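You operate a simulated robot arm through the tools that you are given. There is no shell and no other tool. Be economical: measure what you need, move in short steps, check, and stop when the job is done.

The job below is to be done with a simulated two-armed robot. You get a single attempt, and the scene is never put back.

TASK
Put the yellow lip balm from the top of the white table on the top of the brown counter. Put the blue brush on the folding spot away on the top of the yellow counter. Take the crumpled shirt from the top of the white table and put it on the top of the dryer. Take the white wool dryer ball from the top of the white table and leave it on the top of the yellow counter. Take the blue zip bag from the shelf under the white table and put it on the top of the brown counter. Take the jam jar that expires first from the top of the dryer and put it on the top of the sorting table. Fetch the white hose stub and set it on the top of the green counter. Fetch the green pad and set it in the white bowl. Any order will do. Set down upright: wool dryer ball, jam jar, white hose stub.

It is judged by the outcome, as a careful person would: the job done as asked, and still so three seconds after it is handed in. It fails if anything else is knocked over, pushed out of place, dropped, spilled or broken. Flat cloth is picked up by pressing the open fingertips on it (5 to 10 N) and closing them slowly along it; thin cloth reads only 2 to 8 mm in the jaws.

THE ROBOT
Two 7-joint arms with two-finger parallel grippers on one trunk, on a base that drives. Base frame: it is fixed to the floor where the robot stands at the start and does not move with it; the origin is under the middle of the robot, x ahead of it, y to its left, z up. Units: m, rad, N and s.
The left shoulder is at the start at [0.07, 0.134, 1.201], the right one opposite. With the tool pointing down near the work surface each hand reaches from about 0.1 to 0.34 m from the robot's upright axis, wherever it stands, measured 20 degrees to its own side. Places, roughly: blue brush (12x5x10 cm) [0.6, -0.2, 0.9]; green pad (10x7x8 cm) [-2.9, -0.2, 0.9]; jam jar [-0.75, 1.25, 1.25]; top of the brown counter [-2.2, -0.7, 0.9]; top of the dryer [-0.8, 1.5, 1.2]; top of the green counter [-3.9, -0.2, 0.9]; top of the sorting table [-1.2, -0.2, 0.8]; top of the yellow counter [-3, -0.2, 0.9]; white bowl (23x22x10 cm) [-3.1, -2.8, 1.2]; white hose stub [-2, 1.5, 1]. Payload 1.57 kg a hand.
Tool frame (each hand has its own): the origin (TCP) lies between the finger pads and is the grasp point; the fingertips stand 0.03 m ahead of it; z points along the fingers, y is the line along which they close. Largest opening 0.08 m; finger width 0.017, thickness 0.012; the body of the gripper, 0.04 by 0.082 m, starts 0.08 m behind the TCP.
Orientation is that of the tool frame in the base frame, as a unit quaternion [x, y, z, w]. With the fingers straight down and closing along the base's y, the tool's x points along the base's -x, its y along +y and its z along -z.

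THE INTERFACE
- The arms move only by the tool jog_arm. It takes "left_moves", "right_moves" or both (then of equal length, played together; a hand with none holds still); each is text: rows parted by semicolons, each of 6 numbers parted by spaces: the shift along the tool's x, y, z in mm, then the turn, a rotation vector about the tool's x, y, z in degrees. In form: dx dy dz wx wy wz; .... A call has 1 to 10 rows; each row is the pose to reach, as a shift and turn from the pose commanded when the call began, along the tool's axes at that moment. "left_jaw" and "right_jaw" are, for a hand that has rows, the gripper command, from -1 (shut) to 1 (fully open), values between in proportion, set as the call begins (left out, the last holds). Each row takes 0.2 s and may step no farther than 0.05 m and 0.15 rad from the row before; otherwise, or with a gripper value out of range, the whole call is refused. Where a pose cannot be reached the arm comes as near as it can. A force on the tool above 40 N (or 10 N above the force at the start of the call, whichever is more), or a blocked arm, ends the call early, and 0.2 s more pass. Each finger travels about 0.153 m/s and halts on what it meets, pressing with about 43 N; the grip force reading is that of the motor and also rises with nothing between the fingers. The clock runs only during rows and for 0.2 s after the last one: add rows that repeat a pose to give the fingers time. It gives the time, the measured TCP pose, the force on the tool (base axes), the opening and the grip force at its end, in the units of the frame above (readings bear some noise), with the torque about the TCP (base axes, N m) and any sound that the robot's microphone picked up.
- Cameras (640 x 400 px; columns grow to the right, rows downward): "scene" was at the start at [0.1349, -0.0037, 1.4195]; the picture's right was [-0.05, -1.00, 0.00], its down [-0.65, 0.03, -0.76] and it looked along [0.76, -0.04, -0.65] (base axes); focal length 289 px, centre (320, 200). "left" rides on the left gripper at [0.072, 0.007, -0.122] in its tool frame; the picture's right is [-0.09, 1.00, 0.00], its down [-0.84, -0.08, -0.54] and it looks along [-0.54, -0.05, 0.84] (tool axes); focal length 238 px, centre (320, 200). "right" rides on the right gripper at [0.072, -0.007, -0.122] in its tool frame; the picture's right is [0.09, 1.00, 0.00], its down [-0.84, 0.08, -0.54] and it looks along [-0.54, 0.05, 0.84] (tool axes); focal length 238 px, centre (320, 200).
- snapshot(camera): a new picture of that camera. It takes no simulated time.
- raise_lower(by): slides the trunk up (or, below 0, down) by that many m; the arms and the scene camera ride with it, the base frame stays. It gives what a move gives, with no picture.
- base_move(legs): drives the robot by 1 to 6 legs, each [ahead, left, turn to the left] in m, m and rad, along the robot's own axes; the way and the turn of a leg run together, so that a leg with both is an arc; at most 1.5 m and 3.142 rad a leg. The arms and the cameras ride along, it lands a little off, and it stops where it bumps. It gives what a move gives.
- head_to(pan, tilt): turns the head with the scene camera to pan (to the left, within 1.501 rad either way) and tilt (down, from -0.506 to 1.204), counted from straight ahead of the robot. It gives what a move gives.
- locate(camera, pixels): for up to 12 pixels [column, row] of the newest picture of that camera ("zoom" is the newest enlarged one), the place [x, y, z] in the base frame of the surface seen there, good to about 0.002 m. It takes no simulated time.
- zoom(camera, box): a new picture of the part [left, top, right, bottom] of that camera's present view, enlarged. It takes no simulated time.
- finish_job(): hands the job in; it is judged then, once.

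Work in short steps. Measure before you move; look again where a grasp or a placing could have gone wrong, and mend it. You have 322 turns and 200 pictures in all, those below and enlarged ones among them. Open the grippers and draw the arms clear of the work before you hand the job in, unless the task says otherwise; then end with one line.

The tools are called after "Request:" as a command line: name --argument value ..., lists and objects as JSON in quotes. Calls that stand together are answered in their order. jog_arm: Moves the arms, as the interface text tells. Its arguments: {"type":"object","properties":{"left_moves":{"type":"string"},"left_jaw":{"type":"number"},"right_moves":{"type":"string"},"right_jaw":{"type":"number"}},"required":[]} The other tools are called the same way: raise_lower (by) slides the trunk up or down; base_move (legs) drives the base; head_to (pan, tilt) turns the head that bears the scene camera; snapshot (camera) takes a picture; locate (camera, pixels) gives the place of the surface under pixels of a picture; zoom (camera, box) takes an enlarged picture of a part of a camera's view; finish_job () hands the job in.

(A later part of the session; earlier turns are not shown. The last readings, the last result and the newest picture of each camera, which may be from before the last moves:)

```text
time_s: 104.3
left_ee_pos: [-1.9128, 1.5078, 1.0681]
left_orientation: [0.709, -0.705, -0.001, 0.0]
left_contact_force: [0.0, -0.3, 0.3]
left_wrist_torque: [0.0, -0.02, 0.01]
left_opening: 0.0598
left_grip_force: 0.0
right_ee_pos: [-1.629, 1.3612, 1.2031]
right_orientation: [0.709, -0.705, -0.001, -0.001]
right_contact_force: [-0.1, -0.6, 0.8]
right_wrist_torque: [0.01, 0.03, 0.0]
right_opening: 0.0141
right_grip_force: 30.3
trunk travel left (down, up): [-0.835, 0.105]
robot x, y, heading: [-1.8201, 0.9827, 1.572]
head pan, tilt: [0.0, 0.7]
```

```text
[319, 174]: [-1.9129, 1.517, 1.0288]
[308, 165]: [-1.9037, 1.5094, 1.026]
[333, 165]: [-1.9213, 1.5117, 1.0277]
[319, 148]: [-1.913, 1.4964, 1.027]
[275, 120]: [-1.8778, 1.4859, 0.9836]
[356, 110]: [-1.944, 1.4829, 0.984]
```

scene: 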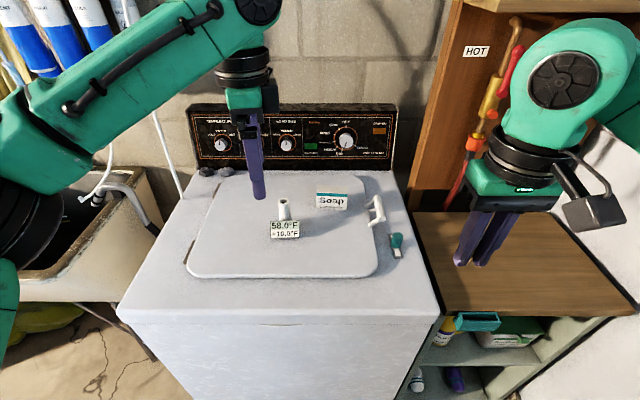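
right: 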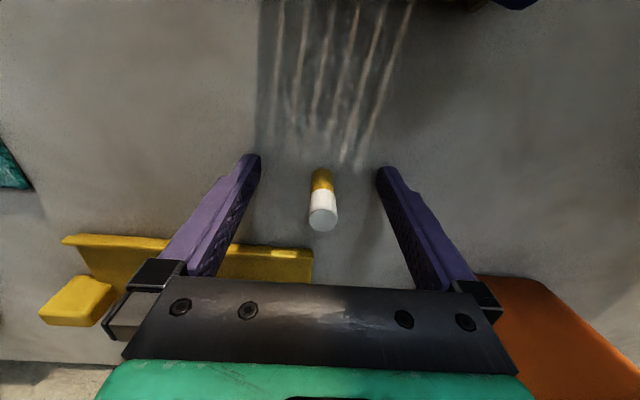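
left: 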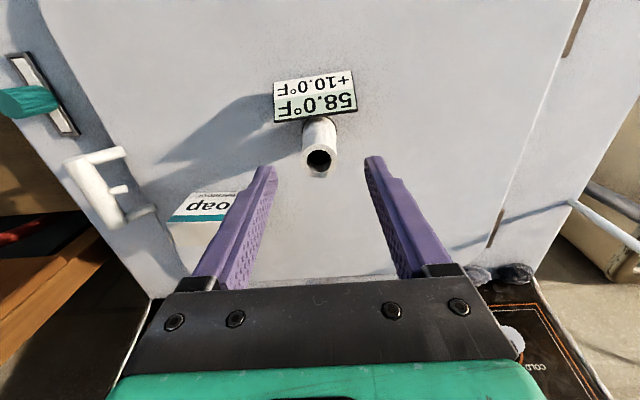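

Well centred. Down 58 mm and close.

Request:
jog_arm --left_moves "0 0 30 0 0 0; 0 0 58 0 0 0; 0 0 58 0 0 0"

Request:
jog_arm --left_moves "0 0 0 0 0 0; 0 0 0 0 0 0; 0 0 0 0 0 0" --left_jaw -1

Request:
jog_arm --left_moves "0 0 -30 0 0 0; 0 0 -70 0 0 0; 0 0 -110 0 0 0; 0 0 -150 0 0 0; 0 0 -190 0 0 0"

Request:
snapshot --camera "left"

```text
time_s: 105.2
left_ee_pos: [-1.9121, 1.5086, 1.0095]
left_orientation: [0.708, -0.706, 0.0, 0.001]
left_contact_force: [-0.3, 0.0, -1.0]
left_wrist_torque: [0.0, 0.01, -0.01]
left_opening: 0.0602
left_grip_force: 0.1
right_ee_pos: [-1.6296, 1.3615, 1.2048]
right_orientation: [0.709, -0.705, -0.001, 0.0]
right_contact_force: [-0.1, -0.3, 0.2]
right_wrist_torque: [0.01, 0.02, 0.04]
right_opening: 0.0137
right_grip_force: 30.3
trunk travel left (down, up): [-0.835, 0.105]
robot x, y, heading: [-1.8196, 0.991, 1.578]
head pan, tilt: [0.0, 0.7]
```

```text
time_s: 106.0
left_ee_pos: [-1.9124, 1.5076, 1.0092]
left_orientation: [0.708, -0.707, 0.0, 0.0]
left_contact_force: [1.3, -0.1, 0.8]
left_wrist_torque: [-0.01, -0.06, 0.01]
left_opening: 0.029
left_grip_force: 38.9
right_ee_pos: [-1.6272, 1.3619, 1.2027]
right_orientation: [0.71, -0.705, -0.001, -0.001]
right_contact_force: [0.0, 0.3, 0.4]
right_wrist_torque: [-0.01, 0.03, 0.0]
right_opening: 0.0137
right_grip_force: 30.5
trunk travel left (down, up): [-0.835, 0.105]
robot x, y, heading: [-1.8243, 0.988, 1.572]
head pan, tilt: [0.0, 0.7]
```

```text
time_s: 107.2
left_ee_pos: [-1.9105, 1.5083, 1.1991]
left_orientation: [0.708, -0.706, 0.0, 0.0]
left_contact_force: [-0.6, -0.5, -1.0]
left_wrist_torque: [0.02, -0.01, -0.03]
left_opening: 0.0287
left_grip_force: 38.6
right_ee_pos: [-1.6277, 1.3602, 1.2036]
right_orientation: [0.71, -0.705, -0.003, 0.0]
right_contact_force: [0.3, 0.4, 0.3]
right_wrist_torque: [0.02, 0.01, 0.02]
right_opening: 0.0138
right_grip_force: 29.6
trunk travel left (down, up): [-0.835, 0.105]
robot x, y, heading: [-1.8213, 0.9902, 1.575]
head pan, tilt: [0.0, 0.7]
```

```text
141 pictures are left
```

left: 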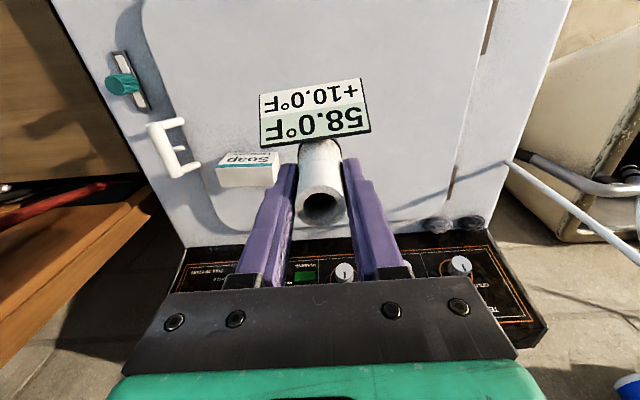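

Stub held. Back off, turn left down the aisle, and look at the counters.

Request:
base_move --legs '[[-0.45, 0, 0], [0, 0, 1.568], [0.5, -0.05, 0]]'

Request:
head_to --pan 0.9 --tilt 0.5

Request:
snapshot --camera "scene"

```text
time_s: 116.3
left_ee_pos: [-2.8327, 0.4728, 1.199]
left_orientation: [1.0, 0.017, 0.0, 0.0]
left_contact_force: [0.3, -0.1, -0.7]
left_wrist_torque: [0.0, 0.02, 0.03]
left_opening: 0.0289
left_grip_force: 38.8
right_ee_pos: [-2.6961, 0.7601, 1.2045]
right_orientation: [1.0, 0.019, -0.003, 0.0]
right_contact_force: [-0.4, 1.2, -0.4]
right_wrist_torque: [-0.03, 0.04, 0.0]
right_opening: 0.0001
right_grip_force: 20.8
trunk travel left (down, up): [-0.835, 0.105]
robot x, y, heading: [-2.3188, 0.5751, -3.108]
head pan, tilt: [0.0, 0.7]
```

```text
time_s: 117.5
left_ee_pos: [-2.8329, 0.4713, 1.197]
left_orientation: [1.0, 0.018, 0.001, -0.001]
left_contact_force: [0.7, -0.1, -0.6]
left_wrist_torque: [-0.01, 0.0, -0.01]
left_opening: 0.0286
left_grip_force: 38.9
right_ee_pos: [-2.696, 0.7587, 1.2035]
right_orientation: [1.0, 0.019, -0.002, 0.0]
right_contact_force: [0.5, -0.1, -0.4]
right_wrist_torque: [-0.01, 0.0, 0.03]
right_opening: 0.0
right_grip_force: 21.6
trunk travel left (down, up): [-0.835, 0.105]
robot x, y, heading: [-2.3148, 0.576, -3.108]
head pan, tilt: [0.901, 0.499]
```

```text
140 pictures are left
```

scene: 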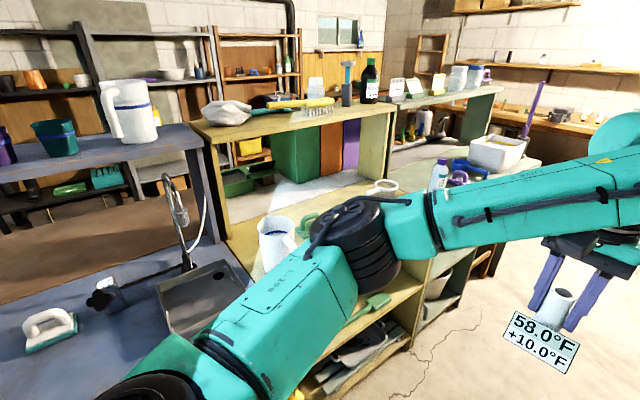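

The right gripper reads shut (0.0 mm): the balm has been lost during the drive. I search for it, first with the right camera and the floor nearby.

Request:
snapshot --camera "right"

Request:
head_to --pan -1.4 --tilt 0.8

Request:
snapshot --camera "scene"

Request:
head_to --pan -0.7 --tilt 0.8

Request:
snapshot --camera "scene"

```text
139 pictures are left
```

right: 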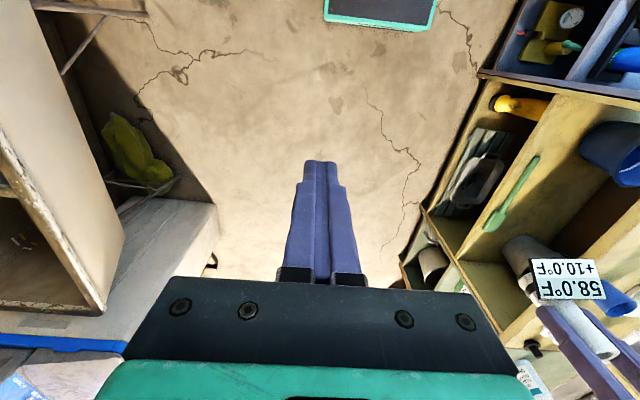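

```text
time_s: 119.6
left_ee_pos: [-2.8326, 0.4723, 1.198]
left_orientation: [1.0, 0.018, -0.001, 0.0]
left_contact_force: [-0.2, -0.2, -1.4]
left_wrist_torque: [-0.03, 0.02, 0.0]
left_opening: 0.0286
left_grip_force: 38.9
right_ee_pos: [-2.6971, 0.7593, 1.2035]
right_orientation: [1.0, 0.018, -0.001, 0.0]
right_contact_force: [-0.3, 0.0, 0.0]
right_wrist_torque: [0.0, 0.02, 0.0]
right_opening: 0.0
right_grip_force: 20.9
trunk travel left (down, up): [-0.835, 0.105]
robot x, y, heading: [-2.3169, 0.5796, -3.105]
head pan, tilt: [-1.4, 0.799]
```

```text
138 pictures are left
```

scene: 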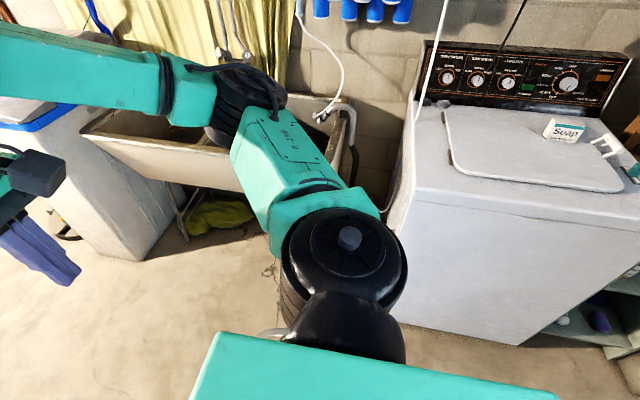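

```text
time_s: 120.7
left_ee_pos: [-2.8337, 0.4723, 1.1982]
left_orientation: [1.0, 0.017, 0.001, 0.0]
left_contact_force: [-0.5, 0.0, -1.0]
left_wrist_torque: [0.0, -0.02, -0.01]
left_opening: 0.0288
left_grip_force: 38.7
right_ee_pos: [-2.6963, 0.7583, 1.2034]
right_orientation: [1.0, 0.019, -0.001, 0.0]
right_contact_force: [-0.2, -0.1, 0.1]
right_wrist_torque: [0.02, -0.02, 0.01]
right_opening: 0.0
right_grip_force: 21.1
trunk travel left (down, up): [-0.835, 0.105]
robot x, y, heading: [-2.3171, 0.5738, -3.104]
head pan, tilt: [-0.7, 0.799]
```

```text
137 pictures are left
```

scene: 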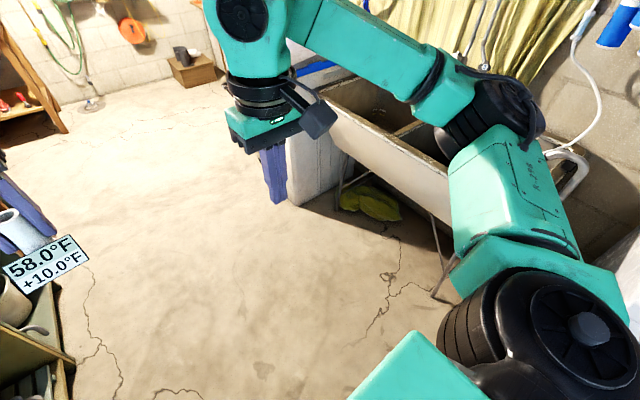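

No sign ahead. I look down-left and down-right-behind near the base before moving.

Request:
head_to --pan 1.5 --tilt 0.9

Request:
snapshot --camera "scene"

Request:
head_to --pan -1.5 --tilt 1.2

Request:
snapshot --camera "scene"

```text
time_s: 122.7
left_ee_pos: [-2.8339, 0.4714, 1.1992]
left_orientation: [1.0, 0.017, 0.001, 0.0]
left_contact_force: [-1.0, 0.3, -0.7]
left_wrist_torque: [0.02, -0.04, -0.04]
left_opening: 0.0286
left_grip_force: 38.5
right_ee_pos: [-2.6963, 0.7594, 1.2037]
right_orientation: [1.0, 0.02, -0.002, 0.0]
right_contact_force: [0.2, 0.4, -0.3]
right_wrist_torque: [-0.01, -0.01, -0.03]
right_opening: 0.0
right_grip_force: 21.7
trunk travel left (down, up): [-0.835, 0.105]
robot x, y, heading: [-2.3207, 0.5745, -3.108]
head pan, tilt: [1.499, 0.901]
```

```text
136 pictures are left
```

scene: 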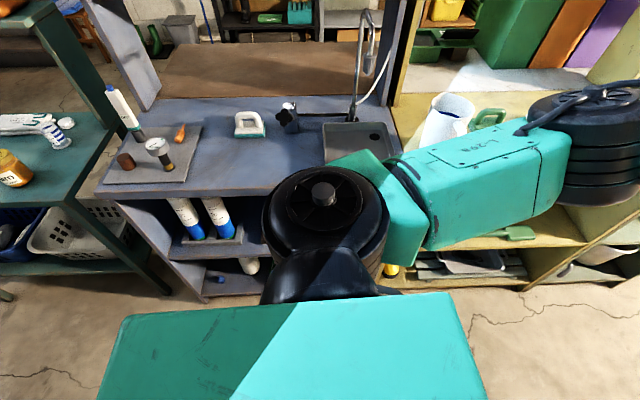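

```text
time_s: 125.3
left_ee_pos: [-2.8343, 0.472, 1.1988]
left_orientation: [1.0, 0.017, -0.001, 0.0]
left_contact_force: [-0.1, 0.1, -1.0]
left_wrist_torque: [-0.01, 0.0, 0.03]
left_opening: 0.0287
left_grip_force: 38.1
right_ee_pos: [-2.6957, 0.7595, 1.2026]
right_orientation: [1.0, 0.019, -0.002, 0.0]
right_contact_force: [-0.1, 0.3, 0.5]
right_wrist_torque: [-0.03, 0.0, -0.02]
right_opening: 0.0004
right_grip_force: 20.9
trunk travel left (down, up): [-0.835, 0.105]
robot x, y, heading: [-2.3201, 0.5757, -3.109]
head pan, tilt: [-1.499, 1.201]
```

```text
135 pictures are left
```

scene: 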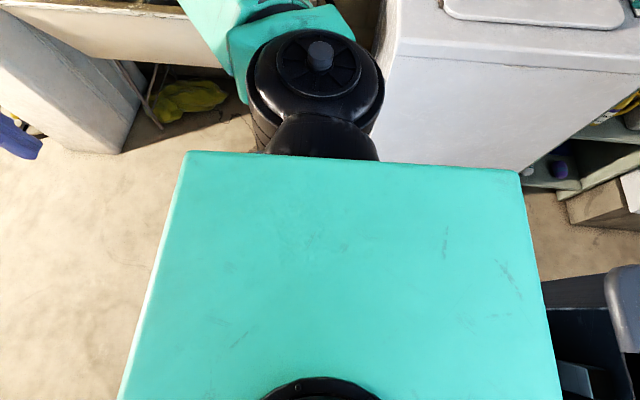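

I turn left in place (to face the counters) and look east along the floor.

Request:
base_move --legs '[[0, 0, 1.5]]'

Request:
head_to --pan 1.5 --tilt 0.7

Request:
snapshot --camera "scene"

```text
time_s: 129.4
left_ee_pos: [-2.2523, 0.0534, 1.198]
left_orientation: [0.721, 0.693, 0.0, 0.0]
left_contact_force: [-0.2, -0.2, -0.9]
left_wrist_torque: [-0.02, 0.01, 0.0]
left_opening: 0.0286
left_grip_force: 38.1
right_ee_pos: [-2.5271, 0.2134, 1.2029]
right_orientation: [0.719, 0.694, -0.001, 0.002]
right_contact_force: [0.2, 0.6, -0.1]
right_wrist_torque: [-0.03, -0.02, -0.02]
right_opening: 0.0001
right_grip_force: 20.7
trunk travel left (down, up): [-0.835, 0.105]
robot x, y, heading: [-2.3138, 0.5763, -1.611]
head pan, tilt: [-1.499, 1.201]
```

```text
time_s: 132.0
left_ee_pos: [-2.2526, 0.0538, 1.197]
left_orientation: [0.721, 0.692, -0.001, 0.0]
left_contact_force: [-0.6, 0.1, -0.8]
left_wrist_torque: [-0.03, 0.02, 0.02]
left_opening: 0.0283
left_grip_force: 38.3
right_ee_pos: [-2.5292, 0.2125, 1.2034]
right_orientation: [0.72, 0.694, -0.001, 0.0]
right_contact_force: [-0.2, 0.4, 0.6]
right_wrist_torque: [0.03, -0.01, -0.03]
right_opening: 0.0001
right_grip_force: 20.8
trunk travel left (down, up): [-0.835, 0.105]
robot x, y, heading: [-2.3142, 0.5755, -1.619]
head pan, tilt: [1.499, 0.7]
```

```text
134 pictures are left
```

scene: 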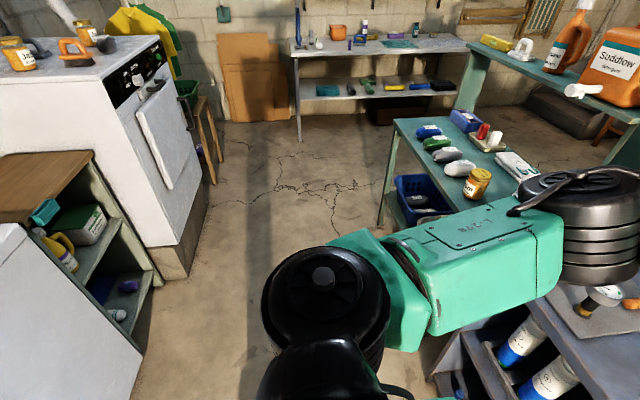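

Request:
zoom --camera "scene" --box '[140, 120, 460, 400]'

Request:
head_to --pan 1.5 --tilt 1.1

Request:
snapshot --camera "scene"

```text
1.43 times, centred on (300, 260) of scene
```

zoom: 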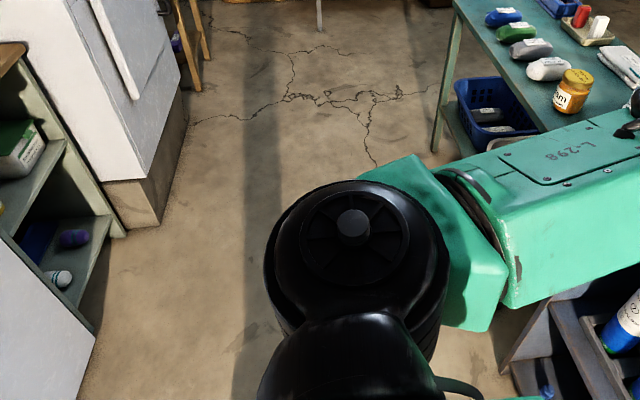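

```text
time_s: 132.8
left_ee_pos: [-2.2526, 0.053, 1.1977]
left_orientation: [0.722, 0.692, 0.0, 0.0]
left_contact_force: [-0.1, -0.2, -0.4]
left_wrist_torque: [0.01, 0.0, 0.03]
left_opening: 0.0285
left_grip_force: 38.2
right_ee_pos: [-2.5285, 0.2136, 1.2051]
right_orientation: [0.72, 0.694, -0.001, 0.002]
right_contact_force: [-0.1, -0.5, -0.2]
right_wrist_torque: [0.0, 0.0, 0.05]
right_opening: 0.0
right_grip_force: 21.6
trunk travel left (down, up): [-0.835, 0.105]
robot x, y, heading: [-2.3177, 0.5754, -1.614]
head pan, tilt: [1.499, 1.1]
```

```text
132 pictures are left
```

scene: 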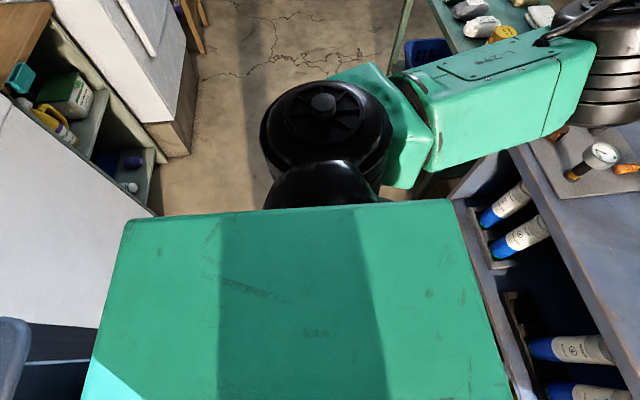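

Request:
snapshot --camera "right"

Request:
snapshot --camera "left"

Request:
head_to --pan -1.5 --tilt 0.7

Request:
snapshot --camera "scene"

```text
131 pictures are left
```

right: 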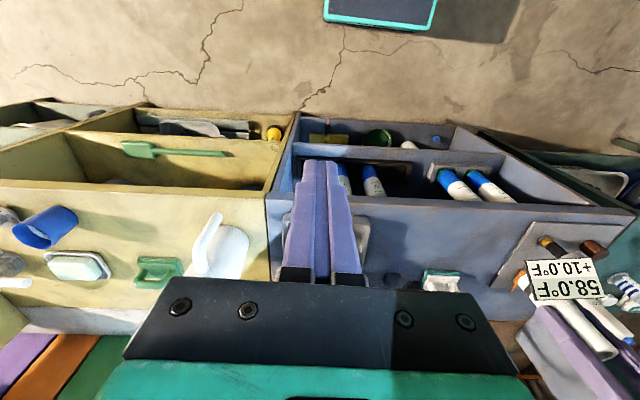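

```text
130 pictures are left
```

left: 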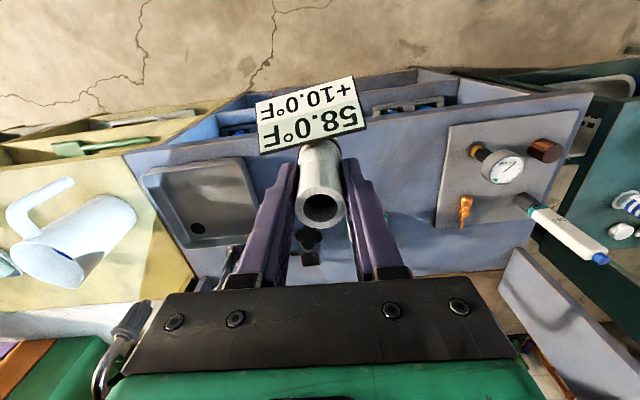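

```text
time_s: 135.4
left_ee_pos: [-2.2519, 0.0543, 1.1979]
left_orientation: [0.722, 0.692, 0.001, 0.0]
left_contact_force: [-0.7, -1.0, 0.0]
left_wrist_torque: [0.05, 0.05, 0.0]
left_opening: 0.0283
left_grip_force: 39.0
right_ee_pos: [-2.5277, 0.2127, 1.2035]
right_orientation: [0.72, 0.694, -0.001, 0.001]
right_contact_force: [0.1, 0.3, 0.5]
right_wrist_torque: [-0.02, 0.0, 0.01]
right_opening: 0.0002
right_grip_force: 20.7
trunk travel left (down, up): [-0.835, 0.105]
robot x, y, heading: [-2.317, 0.5793, -1.607]
head pan, tilt: [-1.499, 0.7]
```

```text
129 pictures are left
```

scene: 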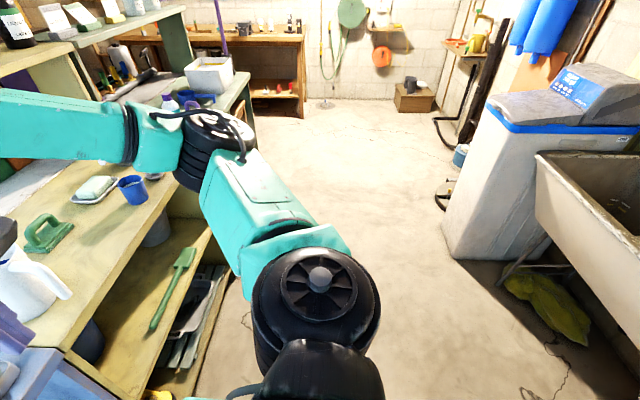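

Not visible yet. I strafe west 0.8 m (floor there seen clear) so that the spot where I stood comes into view.

Request:
base_move --legs '[[0, -0.8, 0]]'

Request:
head_to --pan 1.5 --tilt 0.6

Request:
snapshot --camera "scene"

```text
time_s: 139.7
left_ee_pos: [-3.042, 0.0905, 1.1982]
left_orientation: [0.725, 0.688, 0.0, -0.001]
left_contact_force: [-0.7, 0.2, -0.6]
left_wrist_torque: [0.02, -0.01, 0.01]
left_opening: 0.0281
left_grip_force: 38.2
right_ee_pos: [-3.3168, 0.2521, 1.2046]
right_orientation: [0.724, 0.69, -0.002, 0.001]
right_contact_force: [0.1, -0.9, 0.2]
right_wrist_torque: [0.01, -0.02, 0.01]
right_opening: 0.0
right_grip_force: 21.2
trunk travel left (down, up): [-0.835, 0.105]
robot x, y, heading: [-3.1047, 0.6123, -1.628]
head pan, tilt: [-1.499, 0.7]
```

```text
time_s: 142.3
left_ee_pos: [-3.0432, 0.0906, 1.1984]
left_orientation: [0.725, 0.688, 0.0, 0.0]
left_contact_force: [0.5, 0.9, -0.3]
left_wrist_torque: [0.01, 0.02, 0.0]
left_opening: 0.0281
left_grip_force: 37.9
right_ee_pos: [-3.3183, 0.2535, 1.203]
right_orientation: [0.724, 0.69, -0.001, 0.001]
right_contact_force: [0.7, 0.4, -0.4]
right_wrist_torque: [0.01, -0.03, -0.01]
right_opening: 0.0
right_grip_force: 21.5
trunk travel left (down, up): [-0.835, 0.105]
robot x, y, heading: [-3.0991, 0.6131, -1.617]
head pan, tilt: [1.499, 0.6]
```

```text
128 pictures are left
```

scene: 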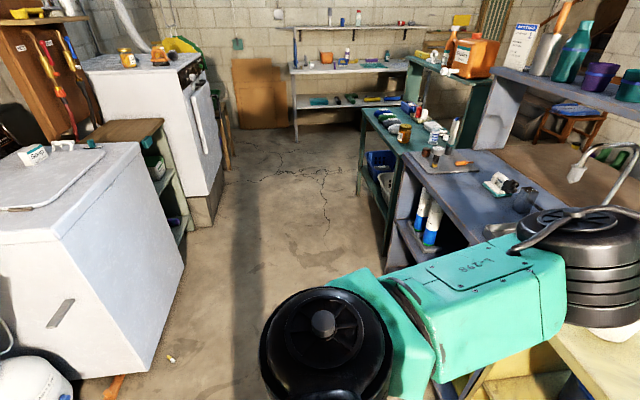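

There is a small yellow-and-white thing on the floor at (170,359). Zoom in and locate it.

Request:
zoom --camera "scene" --box '[130, 330, 210, 380]'

Request:
locate --camera "zoom" --pixels '[[300, 205], [345, 250], [322, 228], [400, 300]]'

```text
8.00 times, centred on (170, 355) of scene
```

zoom: 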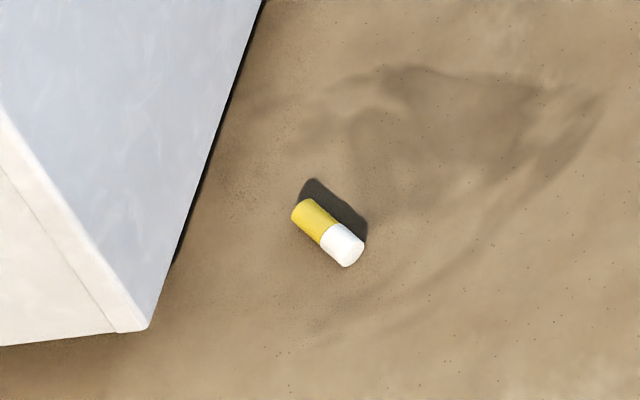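

```text
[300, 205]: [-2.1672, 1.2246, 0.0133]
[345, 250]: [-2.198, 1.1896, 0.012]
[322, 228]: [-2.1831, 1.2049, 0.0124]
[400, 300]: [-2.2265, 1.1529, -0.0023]
```

Found it: lying at (-2.183,1.206) on the floor. I first set down the stub on the green counter; look ahead-right at the counters.

Request:
head_to --pan -0.5 --tilt 0.55

Request:
snapshot --camera "scene"

```text
time_s: 144.2
left_ee_pos: [-3.0428, 0.0902, 1.1975]
left_orientation: [0.725, 0.688, 0.0, 0.0]
left_contact_force: [1.3, -0.2, -0.6]
left_wrist_torque: [-0.04, 0.0, 0.01]
left_opening: 0.0278
left_grip_force: 38.9
right_ee_pos: [-3.3173, 0.2532, 1.2035]
right_orientation: [0.723, 0.69, -0.001, 0.001]
right_contact_force: [0.4, 0.0, -0.1]
right_wrist_torque: [0.01, 0.01, -0.01]
right_opening: 0.0
right_grip_force: 21.2
trunk travel left (down, up): [-0.835, 0.105]
robot x, y, heading: [-3.1011, 0.611, -1.623]
head pan, tilt: [-0.499, 0.55]
```

```text
126 pictures are left
```

scene: 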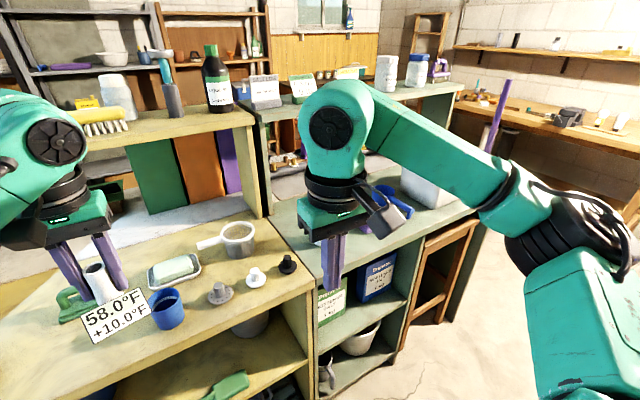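

Green counter is the next one to the right (begins around px x=270). Strafe right 0.7 and look down at it.

Request:
base_move --legs '[[0, -0.68, 0.04]]'

Request:
head_to --pan 0.0 --tilt 0.7

Request:
snapshot --camera "scene"

```text
time_s: 148.0
left_ee_pos: [-3.6975, 0.1132, 1.1978]
left_orientation: [0.709, 0.706, 0.0, -0.001]
left_contact_force: [-0.4, -0.7, -0.4]
left_wrist_torque: [-0.02, 0.04, 0.01]
left_opening: 0.0276
left_grip_force: 37.9
right_ee_pos: [-3.9787, 0.2626, 1.2027]
right_orientation: [0.707, 0.707, -0.002, 0.0]
right_contact_force: [0.2, 0.8, -0.1]
right_wrist_torque: [0.01, 0.05, -0.01]
right_opening: 0.0
right_grip_force: 21.4
trunk travel left (down, up): [-0.835, 0.105]
robot x, y, heading: [-3.7819, 0.6344, -1.578]
head pan, tilt: [-0.499, 0.55]
```

```text
time_s: 148.9
left_ee_pos: [-3.6983, 0.1134, 1.1984]
left_orientation: [0.708, 0.706, 0.0, 0.0]
left_contact_force: [0.0, -0.5, -0.2]
left_wrist_torque: [0.03, 0.03, 0.01]
left_opening: 0.0277
left_grip_force: 38.1
right_ee_pos: [-3.9798, 0.2616, 1.2046]
right_orientation: [0.708, 0.707, -0.001, 0.003]
right_contact_force: [-0.9, -0.4, 0.4]
right_wrist_torque: [0.03, 0.0, -0.01]
right_opening: 0.0001
right_grip_force: 21.5
trunk travel left (down, up): [-0.835, 0.105]
robot x, y, heading: [-3.7843, 0.6341, -1.577]
head pan, tilt: [0.0, 0.7]
```

```text
125 pictures are left
```

scene: 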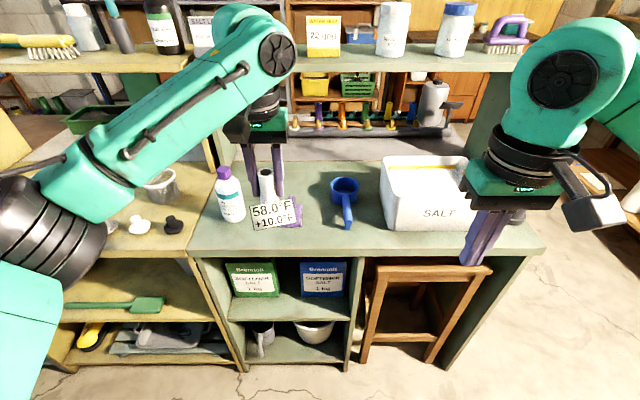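

Request:
snapshot --camera "left"

Request:
snapshot --camera "right"

Request:
locate --camera "scene" --pixels '[[230, 215], [298, 205], [345, 190], [350, 240], [195, 245], [540, 250], [400, 225], [515, 235], [320, 240], [210, 60], [300, 175]]'

```text
124 pictures are left
```

left: 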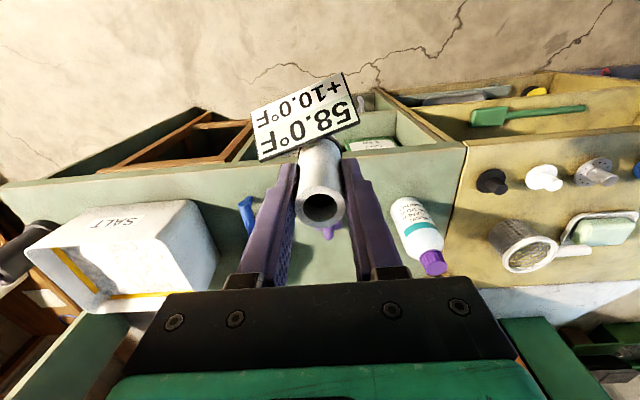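

```text
123 pictures are left
```

right: 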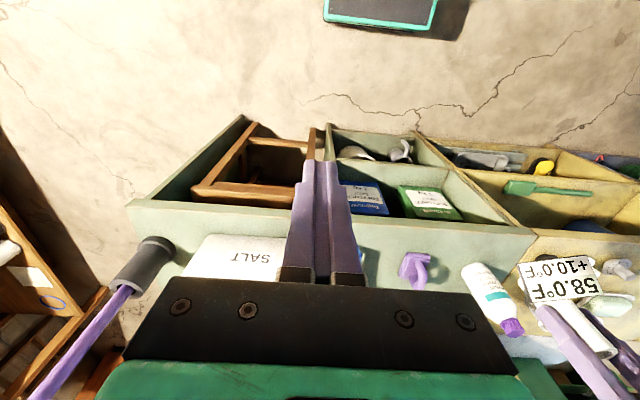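

```text
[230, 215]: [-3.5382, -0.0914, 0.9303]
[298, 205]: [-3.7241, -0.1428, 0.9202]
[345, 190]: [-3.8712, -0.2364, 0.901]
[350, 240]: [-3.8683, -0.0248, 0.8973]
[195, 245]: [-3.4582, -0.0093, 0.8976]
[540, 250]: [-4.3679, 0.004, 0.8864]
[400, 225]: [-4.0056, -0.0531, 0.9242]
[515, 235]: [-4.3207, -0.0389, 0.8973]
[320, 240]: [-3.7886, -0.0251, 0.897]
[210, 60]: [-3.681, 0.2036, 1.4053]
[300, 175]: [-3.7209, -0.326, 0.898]
```

Request:
zoom --camera "right" --box '[340, 190, 560, 330]'

Request:
locate --camera "zoom" --pixels '[[190, 190], [250, 190], [215, 280], [60, 180], [370, 230], [440, 300], [510, 395], [310, 180], [300, 280], [150, 120], [130, 240]]'

```text
2.86 times, centred on (450, 260) of right
```

zoom: 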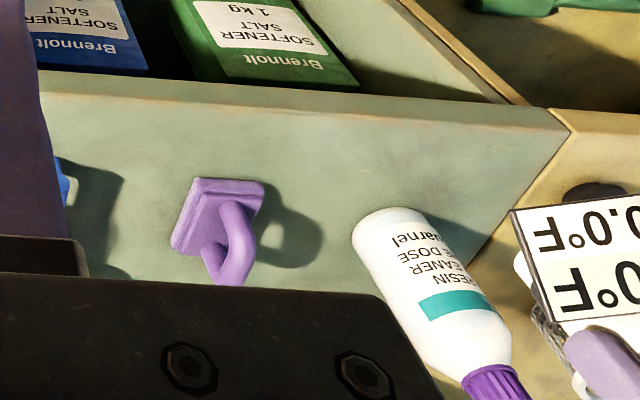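

```text
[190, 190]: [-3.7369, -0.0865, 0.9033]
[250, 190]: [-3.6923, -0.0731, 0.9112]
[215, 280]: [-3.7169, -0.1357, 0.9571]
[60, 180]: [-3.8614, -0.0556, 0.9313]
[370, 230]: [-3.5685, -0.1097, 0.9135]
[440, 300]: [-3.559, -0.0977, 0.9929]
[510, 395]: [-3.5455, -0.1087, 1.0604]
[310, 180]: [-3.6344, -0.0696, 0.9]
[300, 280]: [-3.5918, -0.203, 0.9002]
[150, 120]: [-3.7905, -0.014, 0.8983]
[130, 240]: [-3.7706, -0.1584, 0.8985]
```

The gap between the purple pad (x≥-3.75) and the scoop handle (x≈-3.86) at (-3.803,-0.075) is free. I retract the right hand and drive so the stub is above it.

Request:
jog_arm --right_moves "40 0 -30 0 0 0; 80 0 -60 0 0 0; 100 0 -90 0 0 0"

Request:
base_move --legs '[[0.187, -0.104, 0]]'

Request:
raise_lower --by -0.15

Request:
snapshot --camera "scene"

Request:
snapshot --camera "left"

```text
time_s: 149.7
left_ee_pos: [-3.6972, 0.1137, 1.1985]
left_orientation: [0.709, 0.705, 0.001, 0.0]
left_contact_force: [-0.6, -0.3, 0.0]
left_wrist_torque: [-0.01, 0.03, -0.01]
left_opening: 0.0278
left_grip_force: 38.1
right_ee_pos: [-3.9792, 0.3628, 1.2924]
right_orientation: [0.707, 0.707, -0.002, 0.001]
right_contact_force: [0.3, 0.1, 0.3]
right_wrist_torque: [0.01, 0.02, 0.02]
right_opening: 0.0
right_grip_force: 21.4
trunk travel left (down, up): [-0.835, 0.105]
robot x, y, heading: [-3.786, 0.6325, -1.572]
head pan, tilt: [0.0, 0.7]
```

```text
time_s: 151.3
left_ee_pos: [-3.7999, -0.0701, 1.1999]
left_orientation: [0.709, 0.705, -0.002, 0.0]
left_contact_force: [0.5, 0.1, -0.9]
left_wrist_torque: [-0.02, 0.01, 0.01]
left_opening: 0.0277
left_grip_force: 38.4
right_ee_pos: [-4.0824, 0.1788, 1.2921]
right_orientation: [0.707, 0.707, -0.001, 0.002]
right_contact_force: [0.5, 0.1, 0.1]
right_wrist_torque: [0.0, 0.02, 0.01]
right_opening: 0.0001
right_grip_force: 21.1
trunk travel left (down, up): [-0.835, 0.105]
robot x, y, heading: [-3.8868, 0.4491, -1.572]
head pan, tilt: [0.0, 0.7]
```

```text
time_s: 153.1
left_ee_pos: [-3.801, -0.0729, 1.0479]
left_orientation: [0.708, 0.706, 0.0, 0.0]
left_contact_force: [-0.4, 1.0, -0.8]
left_wrist_torque: [-0.02, 0.0, -0.01]
left_opening: 0.0277
left_grip_force: 38.1
right_ee_pos: [-4.0836, 0.1752, 1.1411]
right_orientation: [0.706, 0.708, -0.002, 0.001]
right_contact_force: [-0.4, -0.2, 0.1]
right_wrist_torque: [0.03, 0.0, -0.01]
right_opening: 0.0
right_grip_force: 21.6
trunk travel left (down, up): [-0.685, 0.255]
robot x, y, heading: [-3.8858, 0.4486, -1.575]
head pan, tilt: [0.0, 0.7]
```

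```text
121 pictures are left
```

scene: 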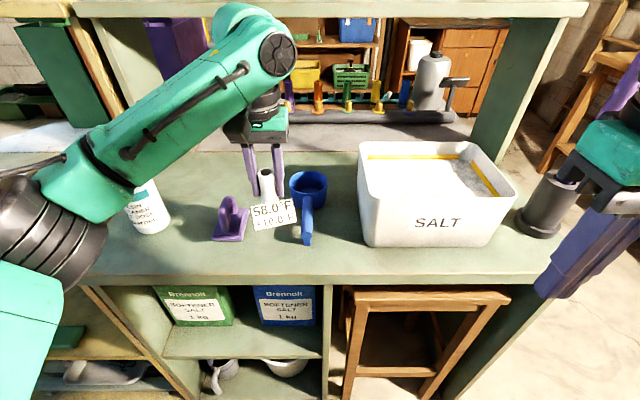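

```text
120 pictures are left
```

left: 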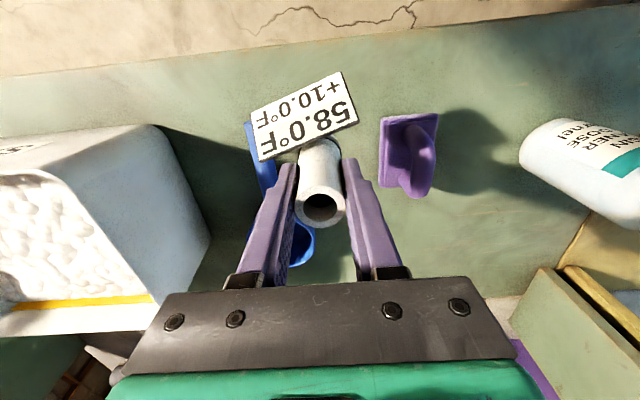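

Request:
locate --camera "left" --pixels '[[258, 135], [265, 185], [250, 105], [357, 120], [383, 120], [380, 180], [258, 155], [320, 150]]'

Request:
locate --camera "scene" --pixels '[[145, 150], [110, 180], [60, 200], [200, 120], [145, 190], [70, 165]]'

```text
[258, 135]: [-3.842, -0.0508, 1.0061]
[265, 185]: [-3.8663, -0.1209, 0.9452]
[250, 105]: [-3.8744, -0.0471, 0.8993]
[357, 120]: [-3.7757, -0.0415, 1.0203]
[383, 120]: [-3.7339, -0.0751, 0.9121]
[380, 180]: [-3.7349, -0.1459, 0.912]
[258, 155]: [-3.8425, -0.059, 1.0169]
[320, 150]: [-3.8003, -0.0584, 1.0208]
```

```text
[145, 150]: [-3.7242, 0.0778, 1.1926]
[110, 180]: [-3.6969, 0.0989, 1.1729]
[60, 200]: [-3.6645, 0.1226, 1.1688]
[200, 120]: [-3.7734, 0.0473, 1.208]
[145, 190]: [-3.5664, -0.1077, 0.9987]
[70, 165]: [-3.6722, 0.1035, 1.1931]
```

Forearm clears the bottle. I shift 12 mm toward +x to centre between pad and scoop and lower to just above the surface.

Request:
jog_arm --left_moves "0 12 20 0 0 0; 0 12 45 0 0 0; 0 12 65 0 0 0; 0 12 74 0 0 0; 0 12 74 0 0 0"

Request:
snapshot --camera "left"

```text
time_s: 154.3
left_ee_pos: [-3.7921, -0.0739, 0.9749]
left_orientation: [0.709, 0.705, -0.001, 0.0]
left_contact_force: [0.0, 0.5, -0.1]
left_wrist_torque: [-0.02, 0.01, 0.0]
left_opening: 0.0277
left_grip_force: 37.6
right_ee_pos: [-4.0838, 0.1752, 1.1408]
right_orientation: [0.706, 0.708, -0.001, 0.001]
right_contact_force: [-0.2, -0.2, 0.8]
right_wrist_torque: [-0.02, 0.02, 0.02]
right_opening: 0.0
right_grip_force: 21.3
trunk travel left (down, up): [-0.685, 0.255]
robot x, y, heading: [-3.8851, 0.4468, -1.574]
head pan, tilt: [0.0, 0.7]
```

```text
119 pictures are left
```

left: 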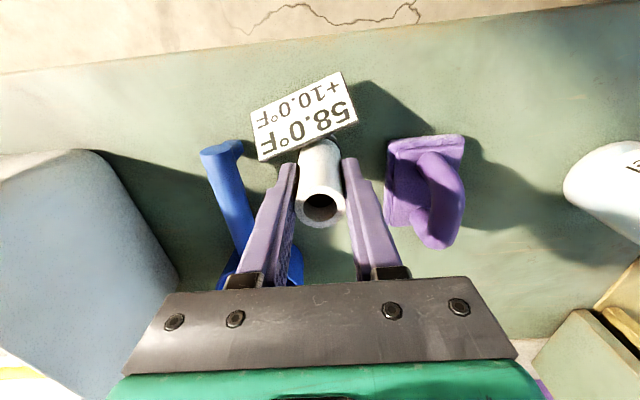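

Request:
jog_arm --left_moves "0 0 4 0 0 0; 0 0 7 0 0 0; 0 0 9 0 0 0; 0 0 9 0 0 0"

```text
time_s: 155.3
left_ee_pos: [-3.7909, -0.0728, 0.9701]
left_orientation: [0.708, 0.707, -0.004, 0.003]
left_contact_force: [1.3, -11.1, 33.2]
left_wrist_torque: [-0.28, -0.04, 0.0]
left_opening: 0.0277
left_grip_force: 37.8
right_ee_pos: [-4.0838, 0.1772, 1.1417]
right_orientation: [0.706, 0.708, -0.001, 0.001]
right_contact_force: [0.0, 0.2, -0.6]
right_wrist_torque: [-0.01, 0.02, 0.0]
right_opening: 0.0002
right_grip_force: 21.3
trunk travel left (down, up): [-0.685, 0.255]
robot x, y, heading: [-3.8838, 0.447, -1.579]
head pan, tilt: [0.0, 0.7]
```

Firm contact; I ease up 4 mm, then open partly (0.05).

Request:
jog_arm --left_moves "0 0 -4 0 0 0; 0 0 -4 0 0 0"

Request:
jog_arm --left_moves "0 0 0 0 0 0; 0 0 0 0 0 0" --left_jaw 0.25

Request:
snapshot --camera "left"

```text
time_s: 155.9
left_ee_pos: [-3.7926, -0.0726, 0.9697]
left_orientation: [0.709, 0.705, 0.0, 0.0]
left_contact_force: [-1.8, -10.8, 19.9]
left_wrist_torque: [-0.4, 0.13, 0.01]
left_opening: 0.0274
left_grip_force: 38.1
right_ee_pos: [-4.0852, 0.1769, 1.1419]
right_orientation: [0.706, 0.708, -0.002, 0.002]
right_contact_force: [0.4, 0.5, -0.4]
right_wrist_torque: [-0.03, 0.0, 0.01]
right_opening: 0.0003
right_grip_force: 21.6
trunk travel left (down, up): [-0.685, 0.255]
robot x, y, heading: [-3.8881, 0.4452, -1.576]
head pan, tilt: [0.0, 0.7]
```

```text
time_s: 156.5
left_ee_pos: [-3.7901, -0.0724, 0.9681]
left_orientation: [0.708, 0.706, 0.001, -0.001]
left_contact_force: [-0.1, 0.0, -0.1]
left_wrist_torque: [0.0, 0.03, 0.01]
left_opening: 0.05
left_grip_force: 0.1
right_ee_pos: [-4.0839, 0.1761, 1.1414]
right_orientation: [0.706, 0.708, -0.001, 0.002]
right_contact_force: [0.1, 0.1, 0.9]
right_wrist_torque: [-0.02, 0.03, -0.03]
right_opening: 0.0002
right_grip_force: 21.6
trunk travel left (down, up): [-0.685, 0.255]
robot x, y, heading: [-3.8886, 0.449, -1.574]
head pan, tilt: [0.0, 0.7]
```

```text
118 pictures are left
```

left: 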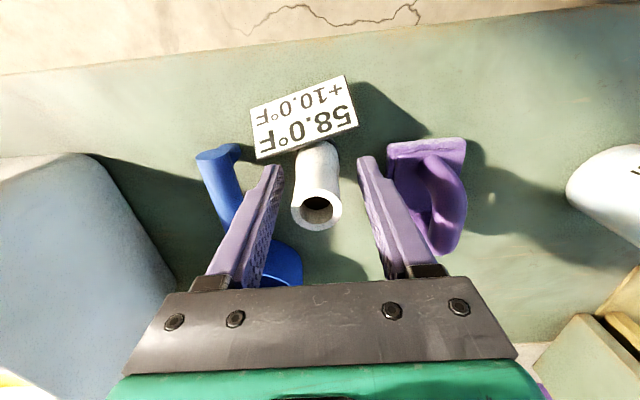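

Standing free. I lift straight up and verify.

Request:
jog_arm --left_moves "0 0 -40 0 0 0; 0 0 -80 0 0 0; 0 0 -120 0 0 0; 0 0 -160 0 0 0"

Request:
snapshot --camera "scene"

```text
time_s: 157.5
left_ee_pos: [-3.7909, -0.0711, 1.1307]
left_orientation: [0.709, 0.705, 0.0, 0.0]
left_contact_force: [0.8, 1.0, 0.9]
left_wrist_torque: [-0.01, 0.0, 0.02]
left_opening: 0.0499
left_grip_force: 0.1
right_ee_pos: [-4.085, 0.1766, 1.1399]
right_orientation: [0.707, 0.707, -0.001, 0.002]
right_contact_force: [0.3, -0.3, -0.3]
right_wrist_torque: [-0.02, 0.01, 0.01]
right_opening: 0.0
right_grip_force: 21.7
trunk travel left (down, up): [-0.685, 0.255]
robot x, y, heading: [-3.8845, 0.4494, -1.575]
head pan, tilt: [0.0, 0.7]
```

```text
117 pictures are left
```

scene: 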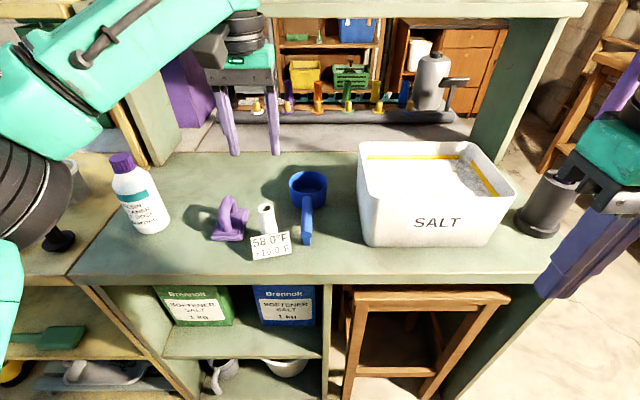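

Stub stands upright on the green counter. Next the green pad on the yellow counter: I back off and strafe left.

Request:
base_move --legs '[[-0.2, 0, 0], [0, 0.85, 0]]'

Request:
head_to --pan 0.1 --tilt 0.65

Request:
snapshot --camera "scene"

```text
time_s: 163.3
left_ee_pos: [-2.9342, 0.1141, 1.1279]
left_orientation: [0.714, 0.7, 0.0, -0.001]
left_contact_force: [0.0, 0.1, 0.4]
left_wrist_torque: [0.01, 0.0, -0.01]
left_opening: 0.0502
left_grip_force: 0.0
right_ee_pos: [-3.2248, 0.3664, 1.1418]
right_orientation: [0.712, 0.702, -0.001, 0.002]
right_contact_force: [-0.6, -0.2, 0.4]
right_wrist_torque: [0.0, 0.01, 0.0]
right_opening: 0.0001
right_grip_force: 20.9
trunk travel left (down, up): [-0.685, 0.255]
robot x, y, heading: [-3.0199, 0.6345, -1.591]
head pan, tilt: [0.0, 0.7]
```

```text
time_s: 163.9
left_ee_pos: [-2.9334, 0.1156, 1.1291]
left_orientation: [0.714, 0.7, -0.001, 0.0]
left_contact_force: [0.3, -0.7, -0.3]
left_wrist_torque: [0.02, 0.0, -0.01]
left_opening: 0.0502
left_grip_force: 0.1
right_ee_pos: [-3.2227, 0.3663, 1.142]
right_orientation: [0.712, 0.702, -0.001, 0.002]
right_contact_force: [0.4, -0.7, -0.4]
right_wrist_torque: [0.01, -0.03, -0.03]
right_opening: 0.0
right_grip_force: 21.1
trunk travel left (down, up): [-0.685, 0.255]
robot x, y, heading: [-3.0256, 0.6373, -1.588]
head pan, tilt: [0.099, 0.649]
```

```text
116 pictures are left
```

scene: 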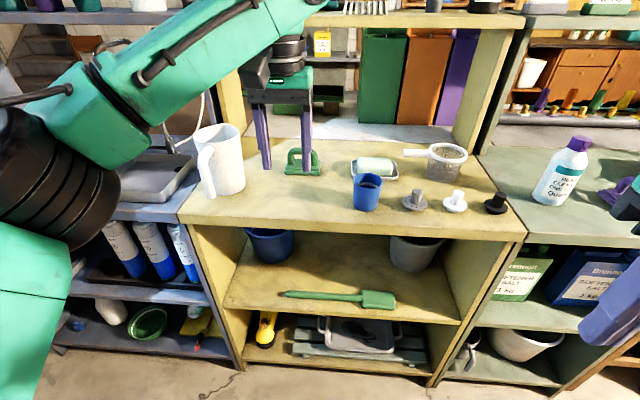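

Request:
zoom --camera "scene" --box '[190, 110, 410, 240]'

Request:
locate --camera "zoom" --pixels '[[290, 135], [345, 135], [290, 175], [375, 178], [330, 120], [330, 180], [120, 50], [60, 150], [40, 100], [510, 230], [300, 270], [480, 165]]'

Request:
snapshot --camera "left"

```text
2.91 times, centred on (300, 175) of scene
```

zoom: 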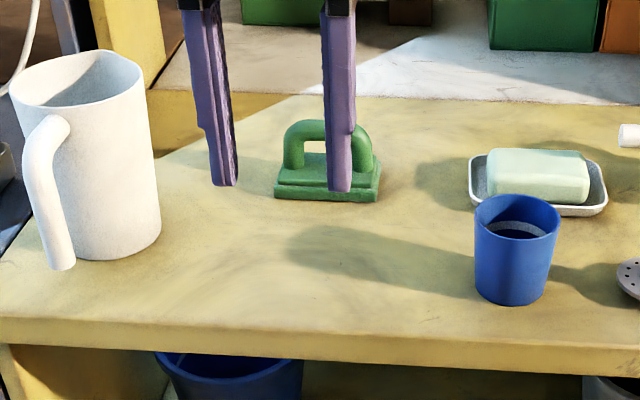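

```text
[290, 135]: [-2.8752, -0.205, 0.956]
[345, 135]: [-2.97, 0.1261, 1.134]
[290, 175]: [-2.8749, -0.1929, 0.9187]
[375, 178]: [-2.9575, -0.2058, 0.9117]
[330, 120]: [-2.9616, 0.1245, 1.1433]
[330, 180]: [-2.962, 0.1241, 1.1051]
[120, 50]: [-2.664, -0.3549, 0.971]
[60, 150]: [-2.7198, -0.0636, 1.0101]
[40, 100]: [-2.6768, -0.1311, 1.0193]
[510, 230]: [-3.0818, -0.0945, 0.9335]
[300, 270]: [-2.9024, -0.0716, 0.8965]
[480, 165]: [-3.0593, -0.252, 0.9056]
```

```text
114 pictures are left
```

left: 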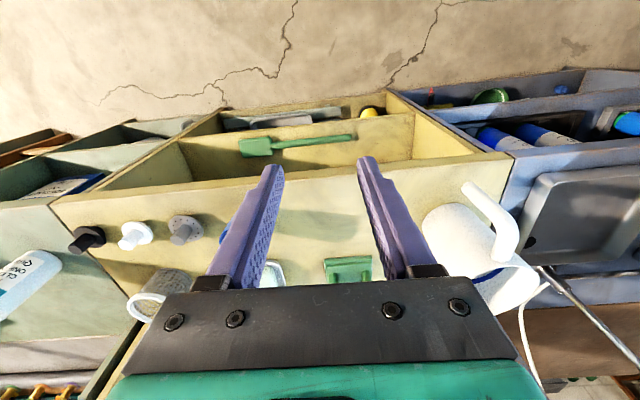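

The pad's handle bar runs along x, at about (-2.915,-0.21). The pitcher on the left is in the way of the left forearm, so I test turning the right wrist +85° for a grasp with the right hand.

Request:
jog_arm --right_moves "0 0 0 0 0 8.5; 0 0 0 0 0 17; 0 0 0 0 0 25.5; 0 0 0 0 0 34; 0 0 0 0 0 42.5; 0 0 0 0 0 51; 0 0 0 0 0 59.5; 0 0 0 0 0 68; 0 0 0 0 0 76.5; 0 0 0 0 0 85" --right_jaw 1

```text
time_s: 166.1
left_ee_pos: [-2.9349, 0.115, 1.1291]
left_orientation: [0.714, 0.701, -0.001, 0.0]
left_contact_force: [0.3, -0.3, 0.4]
left_wrist_torque: [0.01, 0.01, 0.01]
left_opening: 0.05
left_grip_force: 0.2
right_ee_pos: [-3.2242, 0.3653, 1.1425]
right_orientation: [0.999, 0.036, 0.001, 0.002]
right_contact_force: [-0.3, 0.0, 0.0]
right_wrist_torque: [0.01, -0.02, -0.03]
right_opening: 0.0796
right_grip_force: 0.0
trunk travel left (down, up): [-0.685, 0.255]
robot x, y, heading: [-3.0261, 0.6343, -1.586]
head pan, tilt: [0.099, 0.649]
```

That works. I retract the left hand, extend the right one ahead, then drive so that the right hand is over the pad.

Request:
jog_arm --left_moves "40 0 -10 0 0 0; 80 0 -20 0 0 0; 120 0 -30 0 0 0; 160 0 -40 0 0 0; 200 0 -50 0 0 0; 220 0 -60 0 0 0" --right_moves "0 45 0 0 0 0; 0 90 0 0 0 0; 0 135 0 0 0 0; 0 180 0 0 0 0; 0 225 0 0 0 0; 0 260 0 0 0 0"

Request:
base_move --legs '[[0, 0.31, 0.017], [0.2, 0, 0]]'

Request:
snapshot --camera "scene"

Request:
snapshot --camera "right"

```text
time_s: 167.5
left_ee_pos: [-2.9278, 0.3331, 1.1882]
left_orientation: [0.714, 0.701, 0.0, -0.001]
left_contact_force: [0.2, -1.1, -0.1]
left_wrist_torque: [0.02, 0.0, 0.01]
left_opening: 0.0502
left_grip_force: 0.1
right_ee_pos: [-3.202, 0.1087, 1.1412]
right_orientation: [0.999, 0.039, -0.001, 0.0]
right_contact_force: [0.6, 0.9, 0.2]
right_wrist_torque: [0.02, -0.02, -0.03]
right_opening: 0.0802
right_grip_force: 0.0
trunk travel left (down, up): [-0.685, 0.255]
robot x, y, heading: [-3.0224, 0.6336, -1.591]
head pan, tilt: [0.099, 0.649]
```

```text
time_s: 170.8
left_ee_pos: [-2.6111, 0.1362, 1.1884]
left_orientation: [0.706, 0.708, 0.0, 0.0]
left_contact_force: [-0.6, 0.2, -0.8]
left_wrist_torque: [-0.03, 0.0, -0.01]
left_opening: 0.0501
left_grip_force: 0.0
right_ee_pos: [-2.8814, -0.0961, 1.1425]
right_orientation: [0.999, 0.048, 0.0, 0.002]
right_contact_force: [0.1, -0.6, -0.5]
right_wrist_torque: [-0.02, 0.02, 0.04]
right_opening: 0.0801
right_grip_force: 0.0
trunk travel left (down, up): [-0.685, 0.255]
robot x, y, heading: [-2.7128, 0.4345, -1.568]
head pan, tilt: [0.099, 0.649]
```

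```text
113 pictures are left
```

scene: 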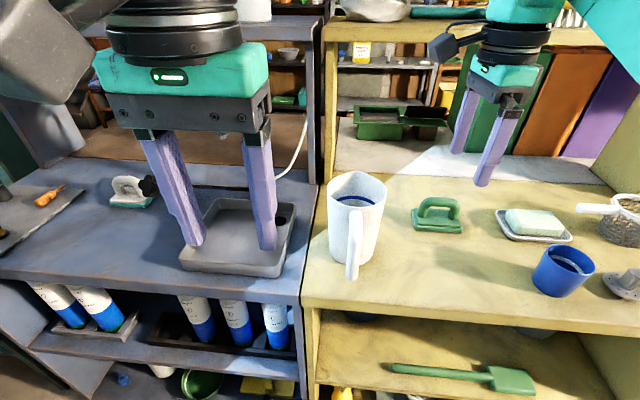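

```text
112 pictures are left
```

right: 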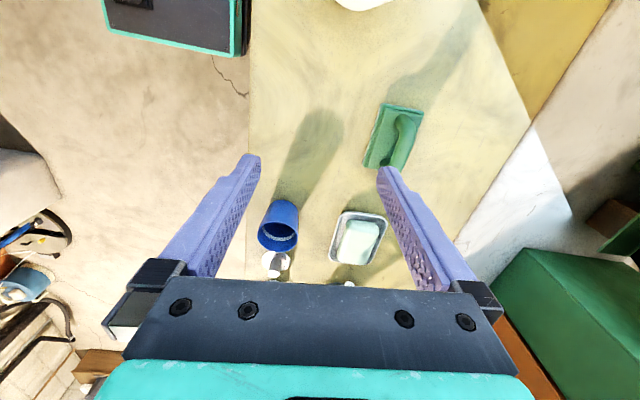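

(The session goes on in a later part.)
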